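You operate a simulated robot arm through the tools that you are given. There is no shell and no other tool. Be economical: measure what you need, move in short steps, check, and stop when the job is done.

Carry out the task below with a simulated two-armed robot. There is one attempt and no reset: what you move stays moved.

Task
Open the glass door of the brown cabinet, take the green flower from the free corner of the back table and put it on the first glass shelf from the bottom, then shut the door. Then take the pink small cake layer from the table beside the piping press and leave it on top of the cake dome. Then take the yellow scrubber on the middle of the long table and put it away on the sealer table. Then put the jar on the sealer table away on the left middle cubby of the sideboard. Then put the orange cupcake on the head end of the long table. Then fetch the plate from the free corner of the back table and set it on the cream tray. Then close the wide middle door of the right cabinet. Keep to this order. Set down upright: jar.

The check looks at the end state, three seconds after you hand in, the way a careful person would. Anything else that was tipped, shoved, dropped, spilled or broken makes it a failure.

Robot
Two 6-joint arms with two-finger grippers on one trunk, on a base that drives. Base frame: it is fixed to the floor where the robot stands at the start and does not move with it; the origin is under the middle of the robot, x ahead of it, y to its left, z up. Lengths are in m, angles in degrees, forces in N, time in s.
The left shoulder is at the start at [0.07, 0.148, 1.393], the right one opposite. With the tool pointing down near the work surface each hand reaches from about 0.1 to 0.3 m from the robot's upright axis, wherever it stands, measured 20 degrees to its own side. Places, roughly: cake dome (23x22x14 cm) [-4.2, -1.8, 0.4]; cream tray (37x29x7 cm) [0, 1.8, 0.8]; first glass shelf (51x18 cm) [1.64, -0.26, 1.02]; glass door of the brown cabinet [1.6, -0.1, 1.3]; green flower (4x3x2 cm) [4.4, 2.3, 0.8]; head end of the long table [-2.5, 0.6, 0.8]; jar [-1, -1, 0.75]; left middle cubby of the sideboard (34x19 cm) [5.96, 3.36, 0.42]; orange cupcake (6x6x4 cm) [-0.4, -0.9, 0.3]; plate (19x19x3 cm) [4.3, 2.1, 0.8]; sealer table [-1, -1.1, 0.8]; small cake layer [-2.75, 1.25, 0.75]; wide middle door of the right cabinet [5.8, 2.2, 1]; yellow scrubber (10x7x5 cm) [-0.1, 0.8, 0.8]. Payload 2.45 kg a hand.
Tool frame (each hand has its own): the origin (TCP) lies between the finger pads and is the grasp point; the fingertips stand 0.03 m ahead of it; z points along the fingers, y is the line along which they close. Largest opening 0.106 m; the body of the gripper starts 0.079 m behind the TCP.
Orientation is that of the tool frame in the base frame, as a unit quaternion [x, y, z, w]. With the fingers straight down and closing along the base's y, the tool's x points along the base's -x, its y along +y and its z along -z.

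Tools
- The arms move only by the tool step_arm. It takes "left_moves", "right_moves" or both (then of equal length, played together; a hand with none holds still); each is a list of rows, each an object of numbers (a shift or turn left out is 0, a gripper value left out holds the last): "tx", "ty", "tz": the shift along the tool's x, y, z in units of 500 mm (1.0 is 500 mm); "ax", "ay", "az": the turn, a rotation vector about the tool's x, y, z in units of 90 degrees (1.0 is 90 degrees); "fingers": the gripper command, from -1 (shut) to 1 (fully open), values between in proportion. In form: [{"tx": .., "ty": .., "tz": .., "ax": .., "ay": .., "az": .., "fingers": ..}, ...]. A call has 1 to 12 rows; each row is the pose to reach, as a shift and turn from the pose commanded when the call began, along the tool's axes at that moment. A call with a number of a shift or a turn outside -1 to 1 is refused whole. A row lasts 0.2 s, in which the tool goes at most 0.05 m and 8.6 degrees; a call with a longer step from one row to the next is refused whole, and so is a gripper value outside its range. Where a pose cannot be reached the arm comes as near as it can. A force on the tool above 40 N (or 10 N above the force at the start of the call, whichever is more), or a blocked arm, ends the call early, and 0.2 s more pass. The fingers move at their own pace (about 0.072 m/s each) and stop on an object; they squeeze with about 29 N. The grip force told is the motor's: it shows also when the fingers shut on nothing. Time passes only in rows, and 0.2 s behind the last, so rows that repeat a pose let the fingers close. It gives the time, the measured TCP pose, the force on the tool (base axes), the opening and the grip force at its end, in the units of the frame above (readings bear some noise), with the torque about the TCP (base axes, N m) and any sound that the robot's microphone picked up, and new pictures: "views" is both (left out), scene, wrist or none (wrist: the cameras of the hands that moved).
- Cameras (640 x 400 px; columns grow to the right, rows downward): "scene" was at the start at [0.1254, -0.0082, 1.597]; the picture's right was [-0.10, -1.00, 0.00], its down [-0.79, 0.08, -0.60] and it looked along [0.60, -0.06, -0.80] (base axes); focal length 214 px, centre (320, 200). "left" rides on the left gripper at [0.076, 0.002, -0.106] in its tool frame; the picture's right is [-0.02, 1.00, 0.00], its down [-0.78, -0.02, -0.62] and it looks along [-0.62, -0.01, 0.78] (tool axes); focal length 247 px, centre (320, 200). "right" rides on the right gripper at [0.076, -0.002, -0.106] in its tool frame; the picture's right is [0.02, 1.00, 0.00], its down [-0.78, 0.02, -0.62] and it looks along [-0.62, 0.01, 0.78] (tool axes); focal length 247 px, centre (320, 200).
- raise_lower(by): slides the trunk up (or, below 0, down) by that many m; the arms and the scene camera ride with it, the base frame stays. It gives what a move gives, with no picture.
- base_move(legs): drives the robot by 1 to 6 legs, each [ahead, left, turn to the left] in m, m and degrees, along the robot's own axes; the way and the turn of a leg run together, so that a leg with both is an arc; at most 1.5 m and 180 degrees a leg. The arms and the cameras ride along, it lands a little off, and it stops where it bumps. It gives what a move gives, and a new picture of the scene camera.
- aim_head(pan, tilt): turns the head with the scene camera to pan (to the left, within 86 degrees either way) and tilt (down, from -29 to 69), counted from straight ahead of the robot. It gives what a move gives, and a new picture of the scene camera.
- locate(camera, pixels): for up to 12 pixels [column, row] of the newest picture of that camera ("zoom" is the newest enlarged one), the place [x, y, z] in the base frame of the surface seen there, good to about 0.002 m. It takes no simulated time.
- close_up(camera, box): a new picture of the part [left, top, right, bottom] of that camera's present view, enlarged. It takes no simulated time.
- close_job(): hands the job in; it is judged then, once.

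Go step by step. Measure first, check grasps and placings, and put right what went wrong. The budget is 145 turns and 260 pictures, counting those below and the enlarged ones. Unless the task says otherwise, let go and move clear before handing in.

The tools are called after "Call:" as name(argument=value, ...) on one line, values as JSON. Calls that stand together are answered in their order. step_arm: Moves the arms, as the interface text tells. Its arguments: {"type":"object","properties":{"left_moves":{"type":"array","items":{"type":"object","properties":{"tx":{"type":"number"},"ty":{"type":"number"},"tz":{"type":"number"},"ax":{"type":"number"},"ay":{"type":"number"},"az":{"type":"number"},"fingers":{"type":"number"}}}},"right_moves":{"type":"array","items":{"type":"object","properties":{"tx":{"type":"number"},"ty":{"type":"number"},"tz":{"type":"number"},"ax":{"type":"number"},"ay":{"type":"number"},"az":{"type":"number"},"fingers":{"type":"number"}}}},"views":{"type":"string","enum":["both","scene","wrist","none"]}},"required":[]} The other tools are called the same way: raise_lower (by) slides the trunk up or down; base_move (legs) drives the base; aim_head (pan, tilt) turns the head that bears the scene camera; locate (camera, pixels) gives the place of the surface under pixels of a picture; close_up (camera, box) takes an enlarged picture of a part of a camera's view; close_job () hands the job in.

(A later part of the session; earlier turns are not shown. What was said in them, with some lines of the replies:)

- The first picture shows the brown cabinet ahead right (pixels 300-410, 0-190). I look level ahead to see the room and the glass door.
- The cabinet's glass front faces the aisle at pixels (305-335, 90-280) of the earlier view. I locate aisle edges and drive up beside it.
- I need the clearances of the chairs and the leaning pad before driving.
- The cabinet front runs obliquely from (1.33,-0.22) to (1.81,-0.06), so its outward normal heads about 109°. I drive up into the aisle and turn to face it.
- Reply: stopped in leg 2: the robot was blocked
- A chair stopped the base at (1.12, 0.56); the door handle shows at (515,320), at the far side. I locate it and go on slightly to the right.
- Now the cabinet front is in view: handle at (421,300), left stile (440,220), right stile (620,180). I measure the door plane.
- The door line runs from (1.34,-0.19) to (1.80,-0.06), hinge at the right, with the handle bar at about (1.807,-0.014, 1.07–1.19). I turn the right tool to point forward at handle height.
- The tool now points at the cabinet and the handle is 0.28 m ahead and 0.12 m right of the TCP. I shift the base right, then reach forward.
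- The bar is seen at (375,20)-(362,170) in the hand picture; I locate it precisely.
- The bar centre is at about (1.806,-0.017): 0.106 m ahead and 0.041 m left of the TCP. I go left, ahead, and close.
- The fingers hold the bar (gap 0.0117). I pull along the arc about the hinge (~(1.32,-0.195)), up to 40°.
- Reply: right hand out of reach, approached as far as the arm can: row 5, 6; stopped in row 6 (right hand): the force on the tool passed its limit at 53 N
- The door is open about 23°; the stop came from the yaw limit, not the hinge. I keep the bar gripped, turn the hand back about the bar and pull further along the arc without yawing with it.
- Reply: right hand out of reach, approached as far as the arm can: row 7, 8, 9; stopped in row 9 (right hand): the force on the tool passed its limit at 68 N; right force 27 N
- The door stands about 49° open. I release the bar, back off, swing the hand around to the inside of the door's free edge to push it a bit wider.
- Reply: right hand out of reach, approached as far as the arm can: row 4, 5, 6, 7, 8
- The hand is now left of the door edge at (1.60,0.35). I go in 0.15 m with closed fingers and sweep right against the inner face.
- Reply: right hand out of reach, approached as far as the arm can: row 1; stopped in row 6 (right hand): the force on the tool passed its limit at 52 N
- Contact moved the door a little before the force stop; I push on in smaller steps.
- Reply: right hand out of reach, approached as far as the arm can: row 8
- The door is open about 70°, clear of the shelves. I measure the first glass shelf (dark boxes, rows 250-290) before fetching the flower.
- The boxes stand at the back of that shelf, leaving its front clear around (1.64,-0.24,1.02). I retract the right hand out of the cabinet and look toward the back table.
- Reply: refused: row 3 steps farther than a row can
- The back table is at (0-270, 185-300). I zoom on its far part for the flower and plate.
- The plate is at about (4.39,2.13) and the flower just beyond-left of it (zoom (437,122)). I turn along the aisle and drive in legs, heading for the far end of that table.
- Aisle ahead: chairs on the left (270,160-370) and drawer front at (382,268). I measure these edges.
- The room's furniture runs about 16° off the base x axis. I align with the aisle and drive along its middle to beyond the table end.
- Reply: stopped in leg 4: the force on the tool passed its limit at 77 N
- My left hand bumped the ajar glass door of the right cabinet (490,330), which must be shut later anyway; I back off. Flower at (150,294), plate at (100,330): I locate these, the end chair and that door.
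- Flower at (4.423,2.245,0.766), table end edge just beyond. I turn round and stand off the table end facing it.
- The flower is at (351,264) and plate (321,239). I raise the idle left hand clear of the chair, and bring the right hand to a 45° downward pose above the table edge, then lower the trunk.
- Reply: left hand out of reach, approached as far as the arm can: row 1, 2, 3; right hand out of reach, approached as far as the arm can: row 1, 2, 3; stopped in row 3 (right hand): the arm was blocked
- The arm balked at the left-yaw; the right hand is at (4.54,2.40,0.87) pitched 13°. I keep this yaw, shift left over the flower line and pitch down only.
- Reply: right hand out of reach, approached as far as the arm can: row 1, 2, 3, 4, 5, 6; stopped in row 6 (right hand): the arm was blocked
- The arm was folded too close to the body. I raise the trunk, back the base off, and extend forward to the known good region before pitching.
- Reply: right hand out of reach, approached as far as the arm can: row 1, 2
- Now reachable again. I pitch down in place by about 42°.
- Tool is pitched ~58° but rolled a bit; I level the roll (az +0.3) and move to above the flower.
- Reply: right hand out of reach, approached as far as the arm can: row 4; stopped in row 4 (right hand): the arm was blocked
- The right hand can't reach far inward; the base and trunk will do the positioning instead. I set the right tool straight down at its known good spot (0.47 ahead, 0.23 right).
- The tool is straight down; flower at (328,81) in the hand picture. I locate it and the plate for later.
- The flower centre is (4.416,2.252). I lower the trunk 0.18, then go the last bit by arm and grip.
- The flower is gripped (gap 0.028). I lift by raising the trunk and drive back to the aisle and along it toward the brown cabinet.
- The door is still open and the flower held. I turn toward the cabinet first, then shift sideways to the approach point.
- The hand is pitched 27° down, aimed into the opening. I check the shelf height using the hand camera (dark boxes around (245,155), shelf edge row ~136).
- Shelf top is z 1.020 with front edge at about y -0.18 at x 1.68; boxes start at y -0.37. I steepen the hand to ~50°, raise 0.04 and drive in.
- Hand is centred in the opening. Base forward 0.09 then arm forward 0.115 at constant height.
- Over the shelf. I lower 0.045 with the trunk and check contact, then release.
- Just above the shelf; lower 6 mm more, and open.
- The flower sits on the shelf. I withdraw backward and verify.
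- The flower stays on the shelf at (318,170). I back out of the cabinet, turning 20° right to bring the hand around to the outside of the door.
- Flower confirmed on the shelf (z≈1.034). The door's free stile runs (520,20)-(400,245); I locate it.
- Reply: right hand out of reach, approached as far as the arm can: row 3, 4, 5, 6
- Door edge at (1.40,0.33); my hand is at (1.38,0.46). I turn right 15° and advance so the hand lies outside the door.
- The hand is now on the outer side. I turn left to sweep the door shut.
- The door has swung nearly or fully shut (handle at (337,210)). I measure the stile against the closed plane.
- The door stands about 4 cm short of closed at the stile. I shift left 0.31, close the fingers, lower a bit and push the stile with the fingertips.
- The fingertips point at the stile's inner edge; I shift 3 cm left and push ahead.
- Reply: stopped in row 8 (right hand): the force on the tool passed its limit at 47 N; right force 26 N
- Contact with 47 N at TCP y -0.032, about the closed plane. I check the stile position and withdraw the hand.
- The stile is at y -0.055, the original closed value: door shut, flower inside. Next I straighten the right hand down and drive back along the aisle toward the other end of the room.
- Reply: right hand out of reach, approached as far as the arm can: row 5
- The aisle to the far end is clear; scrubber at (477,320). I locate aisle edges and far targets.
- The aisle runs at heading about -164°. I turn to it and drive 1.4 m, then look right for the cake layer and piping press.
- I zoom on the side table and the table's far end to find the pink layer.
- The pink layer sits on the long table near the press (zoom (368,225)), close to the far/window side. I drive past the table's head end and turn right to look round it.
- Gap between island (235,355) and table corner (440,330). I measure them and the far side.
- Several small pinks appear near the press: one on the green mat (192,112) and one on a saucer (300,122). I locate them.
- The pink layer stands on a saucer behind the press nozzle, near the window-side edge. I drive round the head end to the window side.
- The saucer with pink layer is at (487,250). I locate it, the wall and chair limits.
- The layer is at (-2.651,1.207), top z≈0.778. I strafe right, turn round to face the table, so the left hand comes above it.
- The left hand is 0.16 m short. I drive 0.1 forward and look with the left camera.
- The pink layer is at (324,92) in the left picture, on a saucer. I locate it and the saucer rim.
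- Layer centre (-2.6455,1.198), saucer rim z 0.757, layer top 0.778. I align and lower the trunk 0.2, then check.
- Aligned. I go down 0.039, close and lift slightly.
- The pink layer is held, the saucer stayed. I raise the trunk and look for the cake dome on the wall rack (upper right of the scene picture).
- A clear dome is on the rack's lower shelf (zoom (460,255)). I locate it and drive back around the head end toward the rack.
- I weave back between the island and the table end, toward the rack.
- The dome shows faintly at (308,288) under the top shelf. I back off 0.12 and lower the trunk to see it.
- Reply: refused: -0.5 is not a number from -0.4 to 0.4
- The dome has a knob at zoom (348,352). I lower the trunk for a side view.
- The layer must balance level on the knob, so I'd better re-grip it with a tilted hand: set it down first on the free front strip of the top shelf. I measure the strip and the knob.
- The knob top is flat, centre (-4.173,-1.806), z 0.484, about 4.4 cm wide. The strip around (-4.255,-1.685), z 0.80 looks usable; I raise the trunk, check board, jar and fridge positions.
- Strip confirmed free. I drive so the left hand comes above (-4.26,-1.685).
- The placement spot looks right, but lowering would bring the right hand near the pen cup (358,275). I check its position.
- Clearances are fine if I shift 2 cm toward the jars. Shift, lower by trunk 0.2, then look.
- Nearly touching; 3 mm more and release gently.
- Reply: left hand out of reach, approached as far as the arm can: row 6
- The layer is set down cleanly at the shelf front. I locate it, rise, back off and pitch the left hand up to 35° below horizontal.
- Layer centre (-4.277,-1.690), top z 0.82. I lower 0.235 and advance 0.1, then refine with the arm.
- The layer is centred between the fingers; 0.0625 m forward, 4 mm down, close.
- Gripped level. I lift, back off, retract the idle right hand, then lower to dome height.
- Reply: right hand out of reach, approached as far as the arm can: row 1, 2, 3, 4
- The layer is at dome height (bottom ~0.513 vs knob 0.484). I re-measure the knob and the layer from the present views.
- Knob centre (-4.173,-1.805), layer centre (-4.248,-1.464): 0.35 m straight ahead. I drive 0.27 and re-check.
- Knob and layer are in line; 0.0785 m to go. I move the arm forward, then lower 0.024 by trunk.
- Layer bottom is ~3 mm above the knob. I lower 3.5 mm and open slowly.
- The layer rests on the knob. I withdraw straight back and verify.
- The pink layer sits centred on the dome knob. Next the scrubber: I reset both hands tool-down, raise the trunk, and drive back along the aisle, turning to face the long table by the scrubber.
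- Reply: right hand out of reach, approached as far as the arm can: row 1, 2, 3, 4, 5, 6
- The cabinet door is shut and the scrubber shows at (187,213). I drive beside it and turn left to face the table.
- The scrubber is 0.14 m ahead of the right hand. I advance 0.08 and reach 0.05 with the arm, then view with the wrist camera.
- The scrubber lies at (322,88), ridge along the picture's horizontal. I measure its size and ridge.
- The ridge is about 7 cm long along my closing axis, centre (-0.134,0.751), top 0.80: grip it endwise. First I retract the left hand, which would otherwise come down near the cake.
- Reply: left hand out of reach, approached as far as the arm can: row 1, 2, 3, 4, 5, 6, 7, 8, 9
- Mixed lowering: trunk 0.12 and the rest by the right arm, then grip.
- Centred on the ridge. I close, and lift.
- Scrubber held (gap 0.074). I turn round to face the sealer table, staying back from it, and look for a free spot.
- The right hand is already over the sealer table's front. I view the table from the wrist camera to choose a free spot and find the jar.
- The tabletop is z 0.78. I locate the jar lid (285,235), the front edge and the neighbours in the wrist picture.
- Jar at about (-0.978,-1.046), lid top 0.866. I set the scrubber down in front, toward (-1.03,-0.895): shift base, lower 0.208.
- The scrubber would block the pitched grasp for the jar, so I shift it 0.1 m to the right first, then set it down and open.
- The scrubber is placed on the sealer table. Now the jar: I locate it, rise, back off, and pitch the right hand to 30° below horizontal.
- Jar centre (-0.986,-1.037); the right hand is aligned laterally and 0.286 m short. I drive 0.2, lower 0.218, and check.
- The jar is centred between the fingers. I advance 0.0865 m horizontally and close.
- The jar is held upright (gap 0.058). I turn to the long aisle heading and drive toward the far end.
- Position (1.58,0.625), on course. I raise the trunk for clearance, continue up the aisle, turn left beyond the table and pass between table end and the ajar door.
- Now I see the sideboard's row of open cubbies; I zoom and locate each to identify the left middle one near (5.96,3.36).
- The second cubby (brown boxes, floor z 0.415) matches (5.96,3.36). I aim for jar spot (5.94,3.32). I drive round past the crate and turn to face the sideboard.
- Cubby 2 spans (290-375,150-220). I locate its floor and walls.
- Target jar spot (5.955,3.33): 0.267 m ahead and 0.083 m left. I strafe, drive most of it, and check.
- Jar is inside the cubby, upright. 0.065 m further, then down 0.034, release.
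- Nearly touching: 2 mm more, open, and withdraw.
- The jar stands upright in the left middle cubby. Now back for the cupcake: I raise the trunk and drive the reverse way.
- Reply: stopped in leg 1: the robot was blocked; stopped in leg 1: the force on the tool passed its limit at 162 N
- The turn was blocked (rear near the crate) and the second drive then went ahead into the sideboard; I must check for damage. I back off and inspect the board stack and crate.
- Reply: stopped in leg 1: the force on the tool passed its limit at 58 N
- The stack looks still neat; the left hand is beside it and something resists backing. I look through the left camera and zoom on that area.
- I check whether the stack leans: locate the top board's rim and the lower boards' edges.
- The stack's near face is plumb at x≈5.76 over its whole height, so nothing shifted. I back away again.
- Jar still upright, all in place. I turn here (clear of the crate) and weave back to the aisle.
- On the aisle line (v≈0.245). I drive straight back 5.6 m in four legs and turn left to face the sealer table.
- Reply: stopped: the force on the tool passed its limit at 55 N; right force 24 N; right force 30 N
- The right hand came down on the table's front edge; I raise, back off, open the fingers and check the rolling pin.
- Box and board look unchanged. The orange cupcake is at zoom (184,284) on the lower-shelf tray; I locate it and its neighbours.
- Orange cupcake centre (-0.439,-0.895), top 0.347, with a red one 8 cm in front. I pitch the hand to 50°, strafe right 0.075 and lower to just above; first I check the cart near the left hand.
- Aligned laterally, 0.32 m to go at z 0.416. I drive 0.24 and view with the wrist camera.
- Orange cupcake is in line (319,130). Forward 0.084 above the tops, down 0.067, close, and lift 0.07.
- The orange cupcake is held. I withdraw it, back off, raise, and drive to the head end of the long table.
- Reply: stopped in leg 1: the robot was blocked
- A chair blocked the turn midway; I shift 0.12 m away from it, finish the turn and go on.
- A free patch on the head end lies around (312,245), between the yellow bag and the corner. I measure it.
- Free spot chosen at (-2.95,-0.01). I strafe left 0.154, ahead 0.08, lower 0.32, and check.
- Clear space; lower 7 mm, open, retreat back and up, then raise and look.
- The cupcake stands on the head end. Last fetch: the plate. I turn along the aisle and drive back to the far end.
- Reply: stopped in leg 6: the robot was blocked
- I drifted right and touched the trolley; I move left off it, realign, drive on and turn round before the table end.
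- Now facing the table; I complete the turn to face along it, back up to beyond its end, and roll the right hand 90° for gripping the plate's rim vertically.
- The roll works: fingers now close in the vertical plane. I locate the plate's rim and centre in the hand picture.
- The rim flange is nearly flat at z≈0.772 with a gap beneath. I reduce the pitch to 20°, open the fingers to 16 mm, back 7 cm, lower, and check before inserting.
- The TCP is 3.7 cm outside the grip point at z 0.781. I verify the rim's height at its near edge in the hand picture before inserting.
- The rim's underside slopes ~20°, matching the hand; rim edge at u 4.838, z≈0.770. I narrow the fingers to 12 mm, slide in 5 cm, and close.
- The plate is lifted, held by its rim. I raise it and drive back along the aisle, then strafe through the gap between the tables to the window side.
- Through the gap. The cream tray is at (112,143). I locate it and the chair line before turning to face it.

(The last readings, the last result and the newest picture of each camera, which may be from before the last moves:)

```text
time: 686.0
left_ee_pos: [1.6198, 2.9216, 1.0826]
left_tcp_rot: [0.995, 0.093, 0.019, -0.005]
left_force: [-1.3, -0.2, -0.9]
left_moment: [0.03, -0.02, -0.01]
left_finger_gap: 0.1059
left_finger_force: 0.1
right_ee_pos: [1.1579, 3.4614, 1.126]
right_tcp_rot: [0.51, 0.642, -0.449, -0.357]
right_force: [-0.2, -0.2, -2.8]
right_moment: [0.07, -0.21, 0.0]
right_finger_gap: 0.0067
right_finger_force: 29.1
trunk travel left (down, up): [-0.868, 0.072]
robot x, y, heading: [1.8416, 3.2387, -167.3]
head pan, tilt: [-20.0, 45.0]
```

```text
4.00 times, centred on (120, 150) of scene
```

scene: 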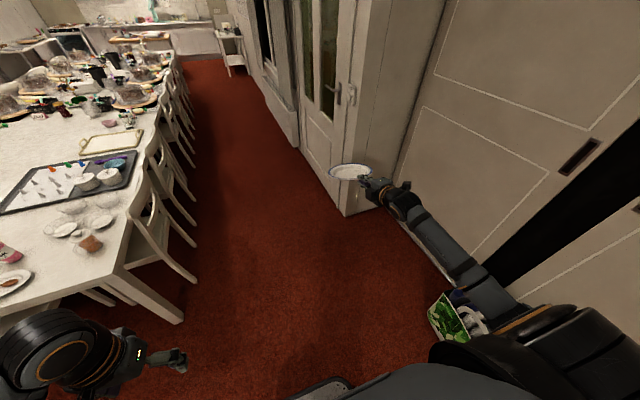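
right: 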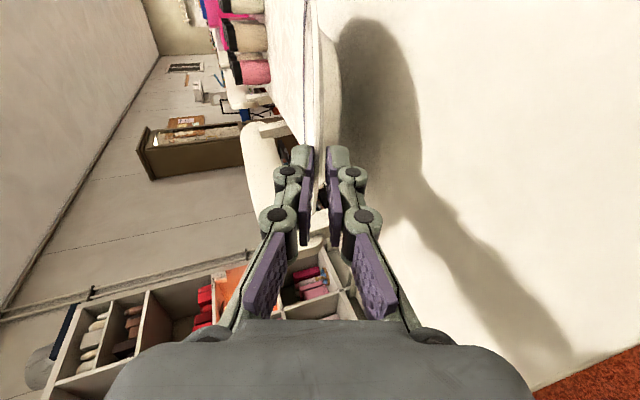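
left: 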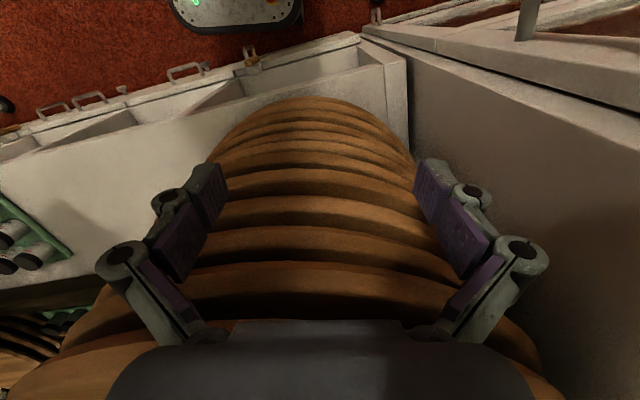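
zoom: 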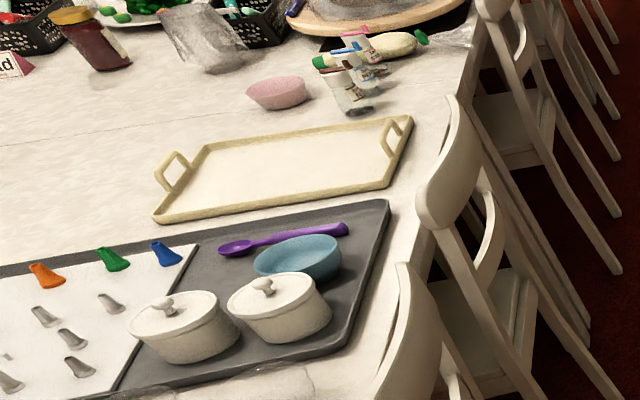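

The tray's floor is z≈0.756, centre about (0.06,1.85), with tall handles at its ends. I'll come in diagonally (heading -39°) to miss the handle: drive along the window aisle and turn.

Call:
base_move(legs=[[1.1, -0.02, 3.3], [1.1, 0, 0], [0, 0, 125]])

Call:
locate(camera="scene", pixels=[[320, 200], [250, 230]])

```text
time: 702.0
left_ee_pos: [0.1063, 2.679, 1.0823]
left_tcp_rot: [0.359, 0.933, 0.004, -0.02]
left_force: [0.4, -0.9, 0.1]
left_moment: [0.03, 0.0, 0.0]
left_finger_gap: 0.1059
left_finger_force: 0.1
right_ee_pos: [-0.0445, 1.9835, 1.1267]
right_tcp_rot: [-0.348, 0.741, -0.52, 0.243]
right_force: [0.3, 0.3, -2.2]
right_moment: [0.12, 0.12, 0.02]
right_finger_gap: 0.0063
right_finger_force: 28.4
trunk travel left (down, up): [-0.868, 0.072]
robot x, y, heading: [-0.2766, 2.6655, -40.1]
head pan, tilt: [-20.0, 45.0]
```

scene: 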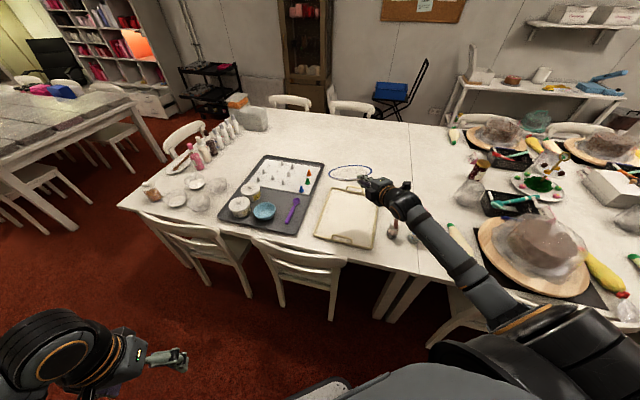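

```text
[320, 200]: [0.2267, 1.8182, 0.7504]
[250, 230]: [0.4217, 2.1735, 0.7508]
```

I get the tray's corners, handle and the plate's attitude from this closer view.

Call:
locate(camera="scene", pixels=[[326, 189], [375, 196], [370, 247], [315, 236], [345, 218], [343, 238], [350, 192], [350, 179], [372, 175], [330, 172], [394, 228]])

Call:
close_up(camera="scene", box=[290, 140, 450, 260])

```text
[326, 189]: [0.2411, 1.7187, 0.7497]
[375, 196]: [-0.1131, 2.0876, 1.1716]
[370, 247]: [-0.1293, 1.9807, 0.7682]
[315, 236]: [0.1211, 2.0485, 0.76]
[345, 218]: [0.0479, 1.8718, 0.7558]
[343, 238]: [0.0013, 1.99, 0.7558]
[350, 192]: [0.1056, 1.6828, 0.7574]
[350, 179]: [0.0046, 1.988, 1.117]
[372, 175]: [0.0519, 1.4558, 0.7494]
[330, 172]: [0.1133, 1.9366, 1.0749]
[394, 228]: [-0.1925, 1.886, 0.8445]
```

```text
3.33 times, centred on (370, 200) of scene
```

zoom: 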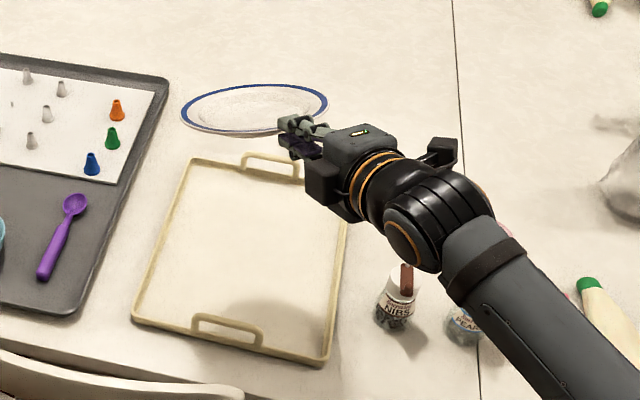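

Tray centre ≈(0.047,1.837); the small jar at (-0.19,1.886) must be kept clear, so I shift the target 3.5 cm. I adjust the base and lower to just above the tray.

Call:
base_move(legs=[[0.087, -0.024, 0]])

Call:
raise_lower(by=-0.3)

Call:
step_arm(right_moves=[{"fingers": -1}], views="both")

```text
time: 703.1
left_ee_pos: [0.155, 2.6058, 1.083]
left_tcp_rot: [0.36, 0.933, 0.004, -0.019]
left_force: [-0.8, -0.3, 0.6]
left_moment: [-0.04, -0.03, 0.0]
left_finger_gap: 0.1061
left_finger_force: 0.0
right_ee_pos: [0.0046, 1.9114, 1.1272]
right_tcp_rot: [-0.347, 0.741, -0.521, 0.243]
right_force: [-0.2, 1.5, -1.5]
right_moment: [0.15, 0.13, -0.02]
right_finger_gap: 0.0066
right_finger_force: 29.4
trunk travel left (down, up): [-0.868, 0.072]
robot x, y, heading: [-0.2292, 2.5869, -40.0]
head pan, tilt: [-20.0, 45.0]
```

scene: 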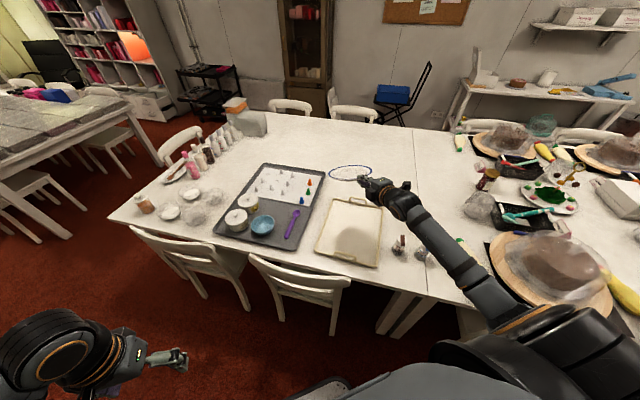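

```text
time: 706.1
left_ee_pos: [0.1572, 2.6057, 0.7828]
left_tcp_rot: [0.359, 0.933, 0.004, -0.02]
left_force: [-0.3, -0.3, -0.8]
left_moment: [-0.01, 0.0, -0.01]
left_finger_gap: 0.106
left_finger_force: 0.1
right_ee_pos: [0.0065, 1.91, 0.8272]
right_tcp_rot: [-0.348, 0.741, -0.52, 0.243]
right_force: [0.4, 0.2, -0.5]
right_moment: [0.06, 0.09, 0.0]
right_finger_gap: 0.0062
right_finger_force: 29.2
trunk travel left (down, up): [-0.568, 0.372]
robot x, y, heading: [-0.2335, 2.5893, -39.8]
head pan, tilt: [-20.0, 45.0]
```

```text
time: 706.5
left_ee_pos: [0.1566, 2.6039, 0.783]
left_tcp_rot: [0.359, 0.933, 0.004, -0.02]
left_force: [0.5, 0.5, -0.5]
left_moment: [0.02, 0.05, 0.02]
left_finger_gap: 0.106
left_finger_force: 0.0
right_ee_pos: [0.0069, 1.9083, 0.8261]
right_tcp_rot: [-0.348, 0.742, -0.52, 0.242]
right_force: [0.8, -0.3, -0.7]
right_moment: [0.08, 0.06, 0.03]
right_finger_gap: 0.006
right_finger_force: 28.6
trunk travel left (down, up): [-0.568, 0.372]
robot x, y, heading: [-0.232, 2.5877, -40.0]
head pan, tilt: [-20.0, 45.0]
```

scene: 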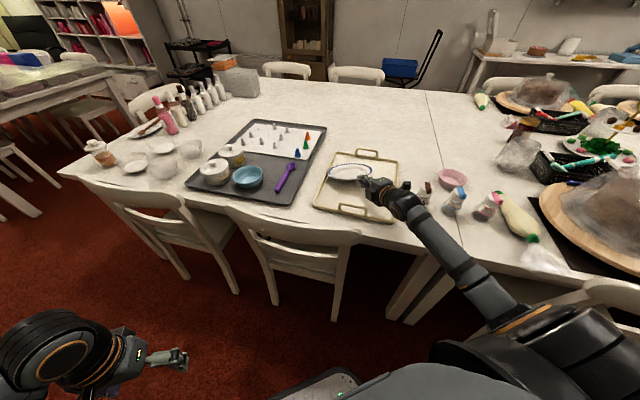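
right: 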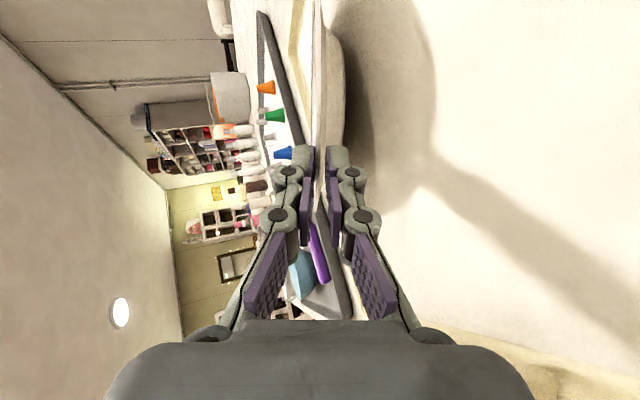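

The plate is over the tray's middle. I lower 0.043 in small steps, open to 12 mm, and slide the fingers back out.

Call:
step_arm(right_moves=[{"tz": 0.008, "ty": 0.022, "fingers": -1}, {"tz": 0.015, "ty": 0.042, "fingers": -1}, {"tz": 0.022, "ty": 0.062, "fingers": -1}, {"tz": 0.029, "ty": 0.08, "fingers": -1}, {"tz": 0.029, "ty": 0.08, "fingers": -0.77}, {"tz": 0.029, "ty": 0.08, "fingers": -0.77}, {"tz": -0.01, "ty": 0.094, "fingers": -0.77}, {"tz": -0.05, "ty": 0.108, "fingers": -0.77}, {"tz": -0.1, "ty": 0.122, "fingers": -0.77}], views="both")

```text
time: 707.7
left_ee_pos: [0.1553, 2.603, 0.7834]
left_tcp_rot: [0.359, 0.933, 0.005, -0.019]
left_force: [-0.3, -0.5, 0.5]
left_moment: [0.04, -0.02, 0.01]
left_finger_gap: 0.1061
left_finger_force: 0.0
right_ee_pos: [0.009, 1.9093, 0.7913]
right_tcp_rot: [-0.346, 0.736, -0.526, 0.248]
right_force: [-0.7, -1.6, 14.0]
right_moment: [1.46, 0.59, 0.21]
right_finger_gap: 0.0125
right_finger_force: 0.9
trunk travel left (down, up): [-0.568, 0.372]
robot x, y, heading: [-0.2307, 2.5891, -39.8]
head pan, tilt: [-20.0, 45.0]
stopped in row 5 (right hand): the force on the tool passed its limit at 43 N (the readings are from after the stop); the commanded pose is now the measured one
```

scene: 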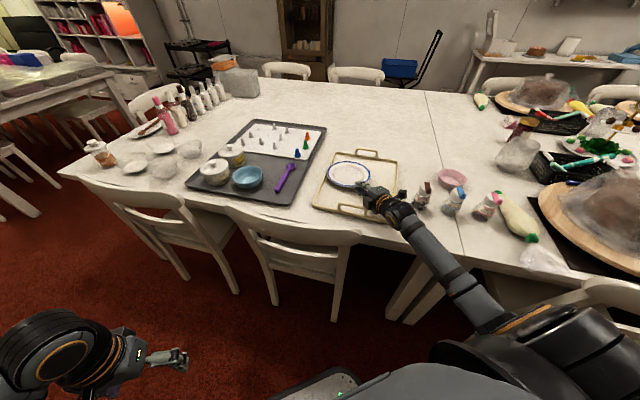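
right: 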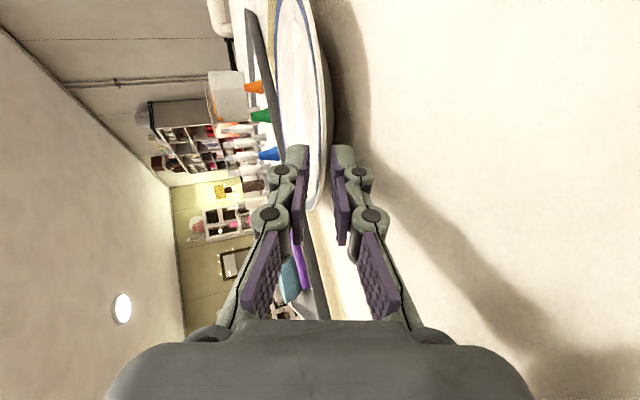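

The plate is down in the tray; fingers opened. I ease up, slide the fingers back out, raise, and start the way back to the cabinet.

Call:
step_arm(right_moves=[{"tz": -0.003, "ty": -0.006, "fingers": -0.72}, {"tz": -0.04, "ty": 0.006, "fingers": -0.7}, {"tz": -0.09, "ty": 0.02, "fingers": -0.7}, {"tz": -0.16, "ty": 0.03, "fingers": -0.7}, {"tz": -0.24, "ty": 0.04, "fingers": -0.7}], views="both")

Call:
raise_lower(by=0.33)

Call:
base_move(legs=[[0, 0, 56], [1.05, 0, 0], [1.05, 0, 0], [0, -1.2, 0], [0, -1.1, 0]])

```text
time: 708.9
left_ee_pos: [0.1574, 2.6044, 0.7827]
left_tcp_rot: [0.358, 0.933, 0.005, -0.02]
left_force: [0.5, -0.2, -1.0]
left_moment: [0.0, 0.02, -0.03]
left_finger_gap: 0.1061
left_finger_force: 0.0
right_ee_pos: [-0.0678, 1.9733, 0.804]
right_tcp_rot: [-0.347, 0.738, -0.523, 0.247]
right_force: [0.3, 0.0, 0.0]
right_moment: [0.01, 0.02, -0.02]
right_finger_gap: 0.0159
right_finger_force: 0.1
right hand out of reach, approached as far as the arm can: row 5
trunk travel left (down, up): [-0.568, 0.372]
robot x, y, heading: [-0.2312, 2.5864, -40.1]
head pan, tilt: [-20.0, 45.0]
```

scene: 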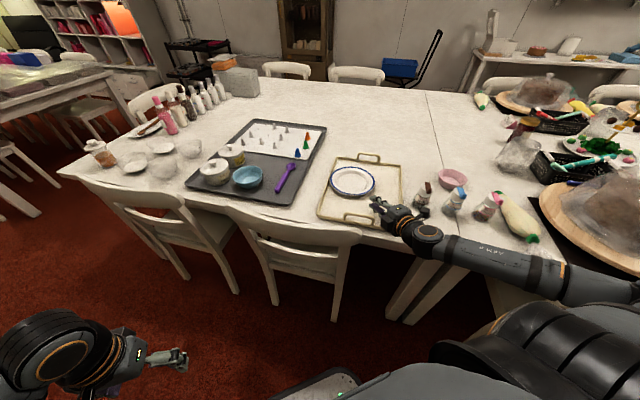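
right: 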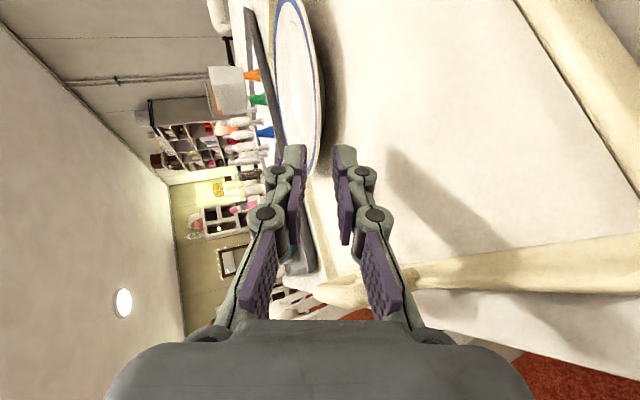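

```text
time: 712.1
left_ee_pos: [0.1571, 2.6056, 1.1133]
left_tcp_rot: [0.36, 0.933, 0.004, -0.02]
left_force: [-0.1, 0.3, 0.3]
left_moment: [0.01, 0.02, -0.01]
left_finger_gap: 0.106
left_finger_force: 0.1
right_ee_pos: [-0.0692, 1.9727, 1.1353]
right_tcp_rot: [-0.347, 0.737, -0.525, 0.246]
right_force: [-0.3, 0.4, -0.8]
right_moment: [-0.02, 0.01, 0.01]
right_finger_gap: 0.0161
right_finger_force: 0.0
trunk travel left (down, up): [-0.898, 0.042]
robot x, y, heading: [-0.2308, 2.5894, -39.8]
head pan, tilt: [-20.0, 45.0]
```

```text
time: 735.9
left_ee_pos: [2.5642, 1.2631, 1.1137]
left_tcp_rot: [-0.098, 0.995, -0.005, -0.019]
left_force: [-0.1, 0.6, -0.2]
left_moment: [-0.04, 0.01, -0.02]
left_finger_gap: 0.1062
left_finger_force: 0.1
right_ee_pos: [2.936, 0.7051, 1.1351]
right_tcp_rot: [0.641, -0.504, 0.359, -0.455]
right_force: [0.1, -0.2, 0.7]
right_moment: [0.0, 0.02, -0.03]
right_finger_gap: 0.016
right_finger_force: 0.1
trunk travel left (down, up): [-0.898, 0.042]
robot x, y, heading: [2.3426, 0.9431, 13.3]
head pan, tilt: [-20.0, 45.0]
```

scene: 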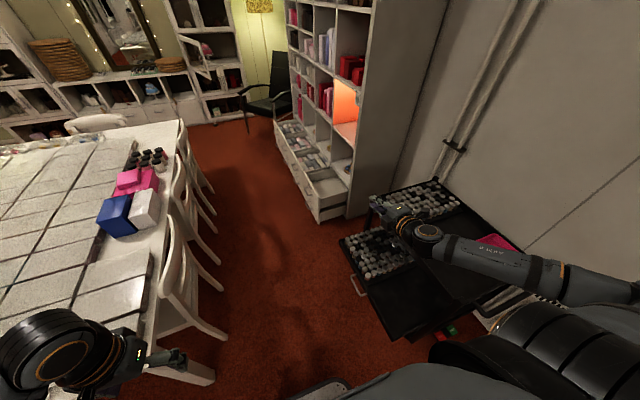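

The plate lies flat in the tray. I go on up the aisle and round the door's free edge to its outer side.

Call:
base_move(legs=[[1.2, 0.02, 2.7], [1.15, 0, 0], [0, 0, 90], [0, -0.52, 0], [0.8, 0, 0], [0, 0, -90]])

Call:
aim_head(pan=-30, tilt=30)

Call:
locate(camera="scene", pixels=[[320, 200], [200, 150], [400, 150], [480, 200], [350, 250], [260, 200], [440, 250], [300, 120], [520, 250], [400, 220]])

```text
time: 761.6
left_ee_pos: [5.067, 2.8236, 1.1126]
left_tcp_rot: [-0.124, 0.992, -0.006, -0.019]
left_force: [-0.1, -0.2, 0.3]
left_moment: [0.0, 0.0, -0.02]
left_finger_gap: 0.1061
left_finger_force: 0.1
right_ee_pos: [5.4657, 2.2867, 1.1348]
right_tcp_rot: [0.654, -0.487, 0.345, -0.465]
right_force: [-0.3, -0.6, -0.6]
right_moment: [0.01, 0.02, 0.01]
right_finger_gap: 0.0157
right_finger_force: 0.1
trunk travel left (down, up): [-0.898, 0.042]
robot x, y, heading: [4.8649, 2.491, 16.4]
head pan, tilt: [-20.0, 45.0]
```

scene: 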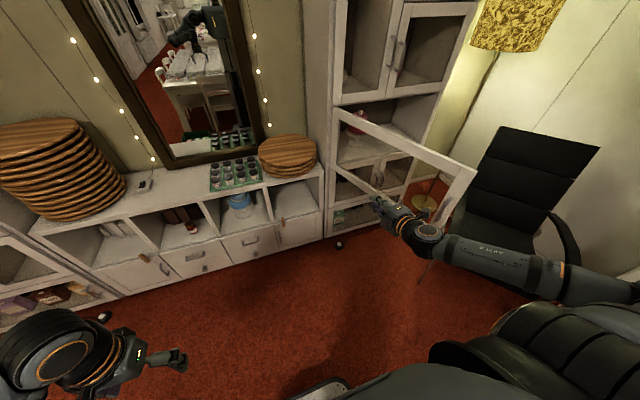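

```text
time: 762.3
left_ee_pos: [5.0663, 2.8234, 1.1139]
left_tcp_rot: [-0.124, 0.992, -0.006, -0.02]
left_force: [0.2, 0.0, -0.1]
left_moment: [-0.02, 0.02, 0.0]
left_finger_gap: 0.106
left_finger_force: 0.0
right_ee_pos: [5.4668, 2.286, 1.1342]
right_tcp_rot: [0.654, -0.486, 0.347, -0.465]
right_force: [-0.2, -0.5, -0.2]
right_moment: [-0.04, 0.01, 0.0]
right_finger_gap: 0.0158
right_finger_force: 0.0
trunk travel left (down, up): [-0.898, 0.042]
robot x, y, heading: [4.8663, 2.4896, 16.3]
head pan, tilt: [-30.0, 30.0]
```

scene: 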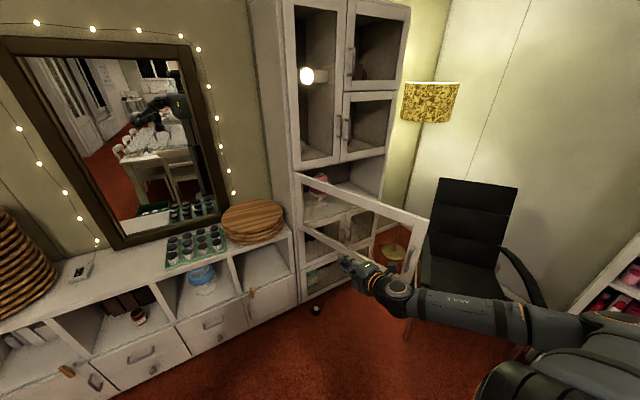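

```text
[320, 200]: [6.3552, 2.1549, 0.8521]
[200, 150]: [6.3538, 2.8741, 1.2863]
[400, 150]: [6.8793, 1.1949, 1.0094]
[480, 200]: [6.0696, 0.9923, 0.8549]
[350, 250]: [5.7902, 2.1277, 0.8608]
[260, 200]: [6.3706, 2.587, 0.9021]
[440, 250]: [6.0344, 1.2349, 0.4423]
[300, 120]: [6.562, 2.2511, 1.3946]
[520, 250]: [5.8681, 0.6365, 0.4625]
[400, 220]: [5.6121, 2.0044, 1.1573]
```

The door's frame spans z 0.86–1.16, with the hand on its outer side. I lower to mid-height, go ahead, push it aside by strafing right, then push it home forward.

Call:
raise_lower(by=-0.13)

Call:
base_move(legs=[[0.24, 0, 0], [0, -0.5, 0], [0.3, 0, 0], [0.12, 0, 0]])

Call:
aim_head(pan=-20, tilt=30)

```text
time: 763.9
left_ee_pos: [5.0664, 2.8242, 0.9839]
left_tcp_rot: [-0.124, 0.992, -0.006, -0.02]
left_force: [-0.1, -0.4, 0.2]
left_moment: [0.0, 0.0, -0.01]
left_finger_gap: 0.1061
left_finger_force: 0.0
right_ee_pos: [5.4669, 2.2876, 1.0039]
right_tcp_rot: [0.654, -0.487, 0.346, -0.465]
right_force: [-0.1, -0.4, -0.7]
right_moment: [0.03, 0.05, -0.01]
right_finger_gap: 0.0158
right_finger_force: 0.0
trunk travel left (down, up): [-0.768, 0.172]
robot x, y, heading: [4.8651, 2.4937, 16.1]
head pan, tilt: [-30.0, 30.0]
```

```text
time: 770.6
left_ee_pos: [5.7985, 2.5118, 0.9838]
left_tcp_rot: [-0.124, 0.992, -0.006, -0.019]
left_force: [-0.5, -0.8, 0.0]
left_moment: [-0.03, 0.02, -0.01]
left_finger_gap: 0.1061
left_finger_force: 0.0
right_ee_pos: [6.1966, 1.9755, 1.006]
right_tcp_rot: [0.652, -0.488, 0.348, -0.465]
right_force: [-3.1, -2.6, 0.8]
right_moment: [-0.05, -0.01, -0.08]
right_finger_gap: 0.0171
right_finger_force: 0.0
trunk travel left (down, up): [-0.768, 0.172]
robot x, y, heading: [5.5975, 2.1759, 16.1]
head pan, tilt: [-30.0, 30.0]
stopped in leg 4: the force on the tool passed its limit at 411 N (the readings are from after the stop); the commanded pose is now the measured one
```

scene: 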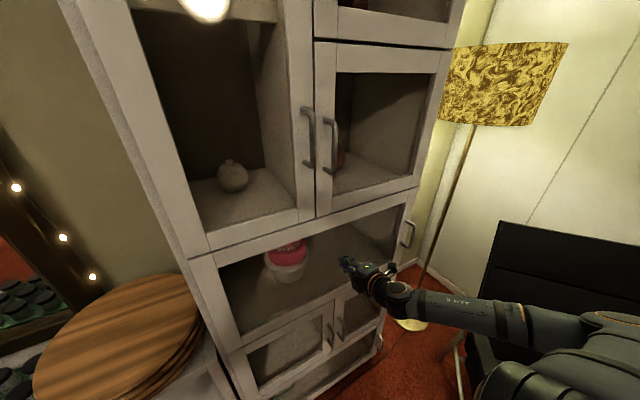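

```text
time: 771.3
left_ee_pos: [5.7995, 2.513, 0.9838]
left_tcp_rot: [-0.124, 0.992, -0.005, -0.019]
left_force: [0.9, -0.6, -0.5]
left_moment: [-0.02, 0.04, 0.01]
left_finger_gap: 0.106
left_finger_force: 0.0
right_ee_pos: [6.1958, 1.9755, 1.0064]
right_tcp_rot: [0.652, -0.487, 0.347, -0.465]
right_force: [-3.2, -2.0, 1.7]
right_moment: [0.0, -0.11, -0.06]
right_finger_gap: 0.0171
right_finger_force: 0.1
trunk travel left (down, up): [-0.768, 0.172]
robot x, y, heading: [5.6003, 2.1826, 16.3]
head pan, tilt: [-20.0, 30.0]
```

scene: 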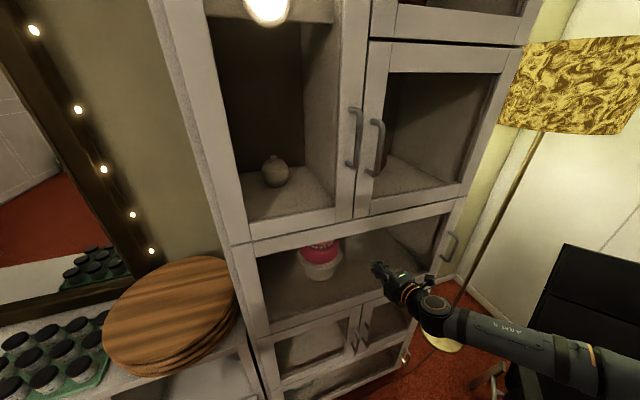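

The wide door is shut flush with the frame, the hand at its pane. I back off and confirm it stays closed.

Call:
base_move(legs=[[-0.3, 0.0, 0]])

Call:
locate(camera="scene", pixels=[[270, 245], [275, 310], [420, 205], [405, 250], [330, 240], [250, 200], [430, 200]])

Call:
close_up(camera="scene", box=[220, 120, 460, 320])

```text
time: 773.4
left_ee_pos: [5.5103, 2.4299, 0.9831]
left_tcp_rot: [-0.126, 0.992, -0.005, -0.019]
left_force: [0.1, -0.7, -0.3]
left_moment: [-0.02, 0.02, -0.02]
left_finger_gap: 0.106
left_finger_force: 0.0
right_ee_pos: [5.9103, 1.8947, 1.0059]
right_tcp_rot: [0.654, -0.486, 0.346, -0.465]
right_force: [0.4, -0.4, 0.0]
right_moment: [-0.02, -0.01, 0.0]
right_finger_gap: 0.0161
right_finger_force: 0.0
trunk travel left (down, up): [-0.768, 0.172]
robot x, y, heading: [5.3106, 2.0976, 16.9]
head pan, tilt: [-20.0, 30.0]
```

scene: 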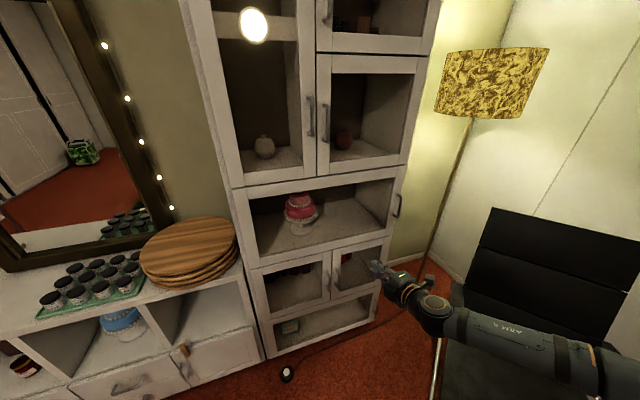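

```text
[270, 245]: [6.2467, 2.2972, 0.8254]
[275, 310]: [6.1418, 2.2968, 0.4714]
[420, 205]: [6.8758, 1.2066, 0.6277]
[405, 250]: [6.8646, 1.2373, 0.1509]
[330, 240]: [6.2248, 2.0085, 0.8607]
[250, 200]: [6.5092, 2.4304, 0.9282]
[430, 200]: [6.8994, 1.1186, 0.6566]
```

```text
2.00 times, centred on (340, 220) of scene
5 turns are left
```

zoom: 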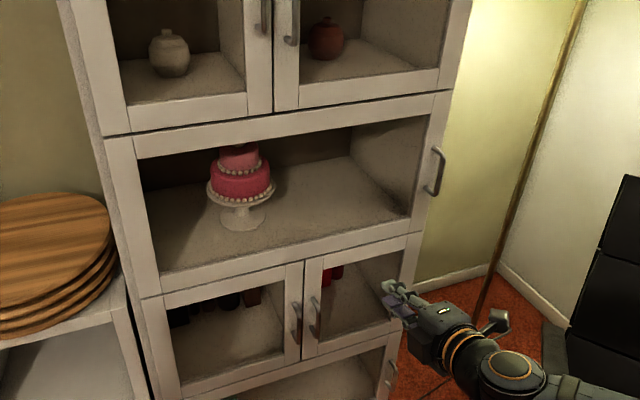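

The door sits flush with the neighbouring doors. One quick plane check of its stiles against the frame.

Call:
locate(camera="zoom", pixels=[[122, 180], [422, 200], [280, 260], [280, 125], [458, 40], [95, 60], [412, 270], [180, 100], [160, 350]])

```text
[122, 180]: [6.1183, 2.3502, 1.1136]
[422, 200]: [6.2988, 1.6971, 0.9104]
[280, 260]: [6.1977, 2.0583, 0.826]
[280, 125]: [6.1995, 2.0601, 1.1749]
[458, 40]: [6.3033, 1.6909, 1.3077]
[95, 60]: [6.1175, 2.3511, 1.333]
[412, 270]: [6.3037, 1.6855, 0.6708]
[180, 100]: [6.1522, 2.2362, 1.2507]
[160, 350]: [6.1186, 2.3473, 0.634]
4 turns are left
```

The door's stiles lie in the same plane as the doors above and below, to within 3 mm. I hand the job in.

Call:
close_job()

```text
The job is handed in.
```

I carried out all seven steps in the order you gave and handed the job in. The jar stands upright in its cubby, both doors are shut, and the hands are clear.

These contacts along the way could count against it. I saw nothing tipped or broken, but did not check all of them closely:

- **Right cabinet door:** I bumped its open edge early on. When I closed it, the hand hit the pane hard (411 N) before stopping. It now sits level with the doors above and below.
- **Sideboard:** after setting the jar down, I drove forward into the stack of wooden boards (162 N). The stack's near side was still straight afterwards. A blocked turn just before that may have nudged the green crate on the floor.
- **Black trolley and chairs:** the base touched the black trolley once and was stopped by chairs at least twice.
- **Sealer table:** the hand pressed down on its front edge once (55 N). The box and board there looked unchanged.
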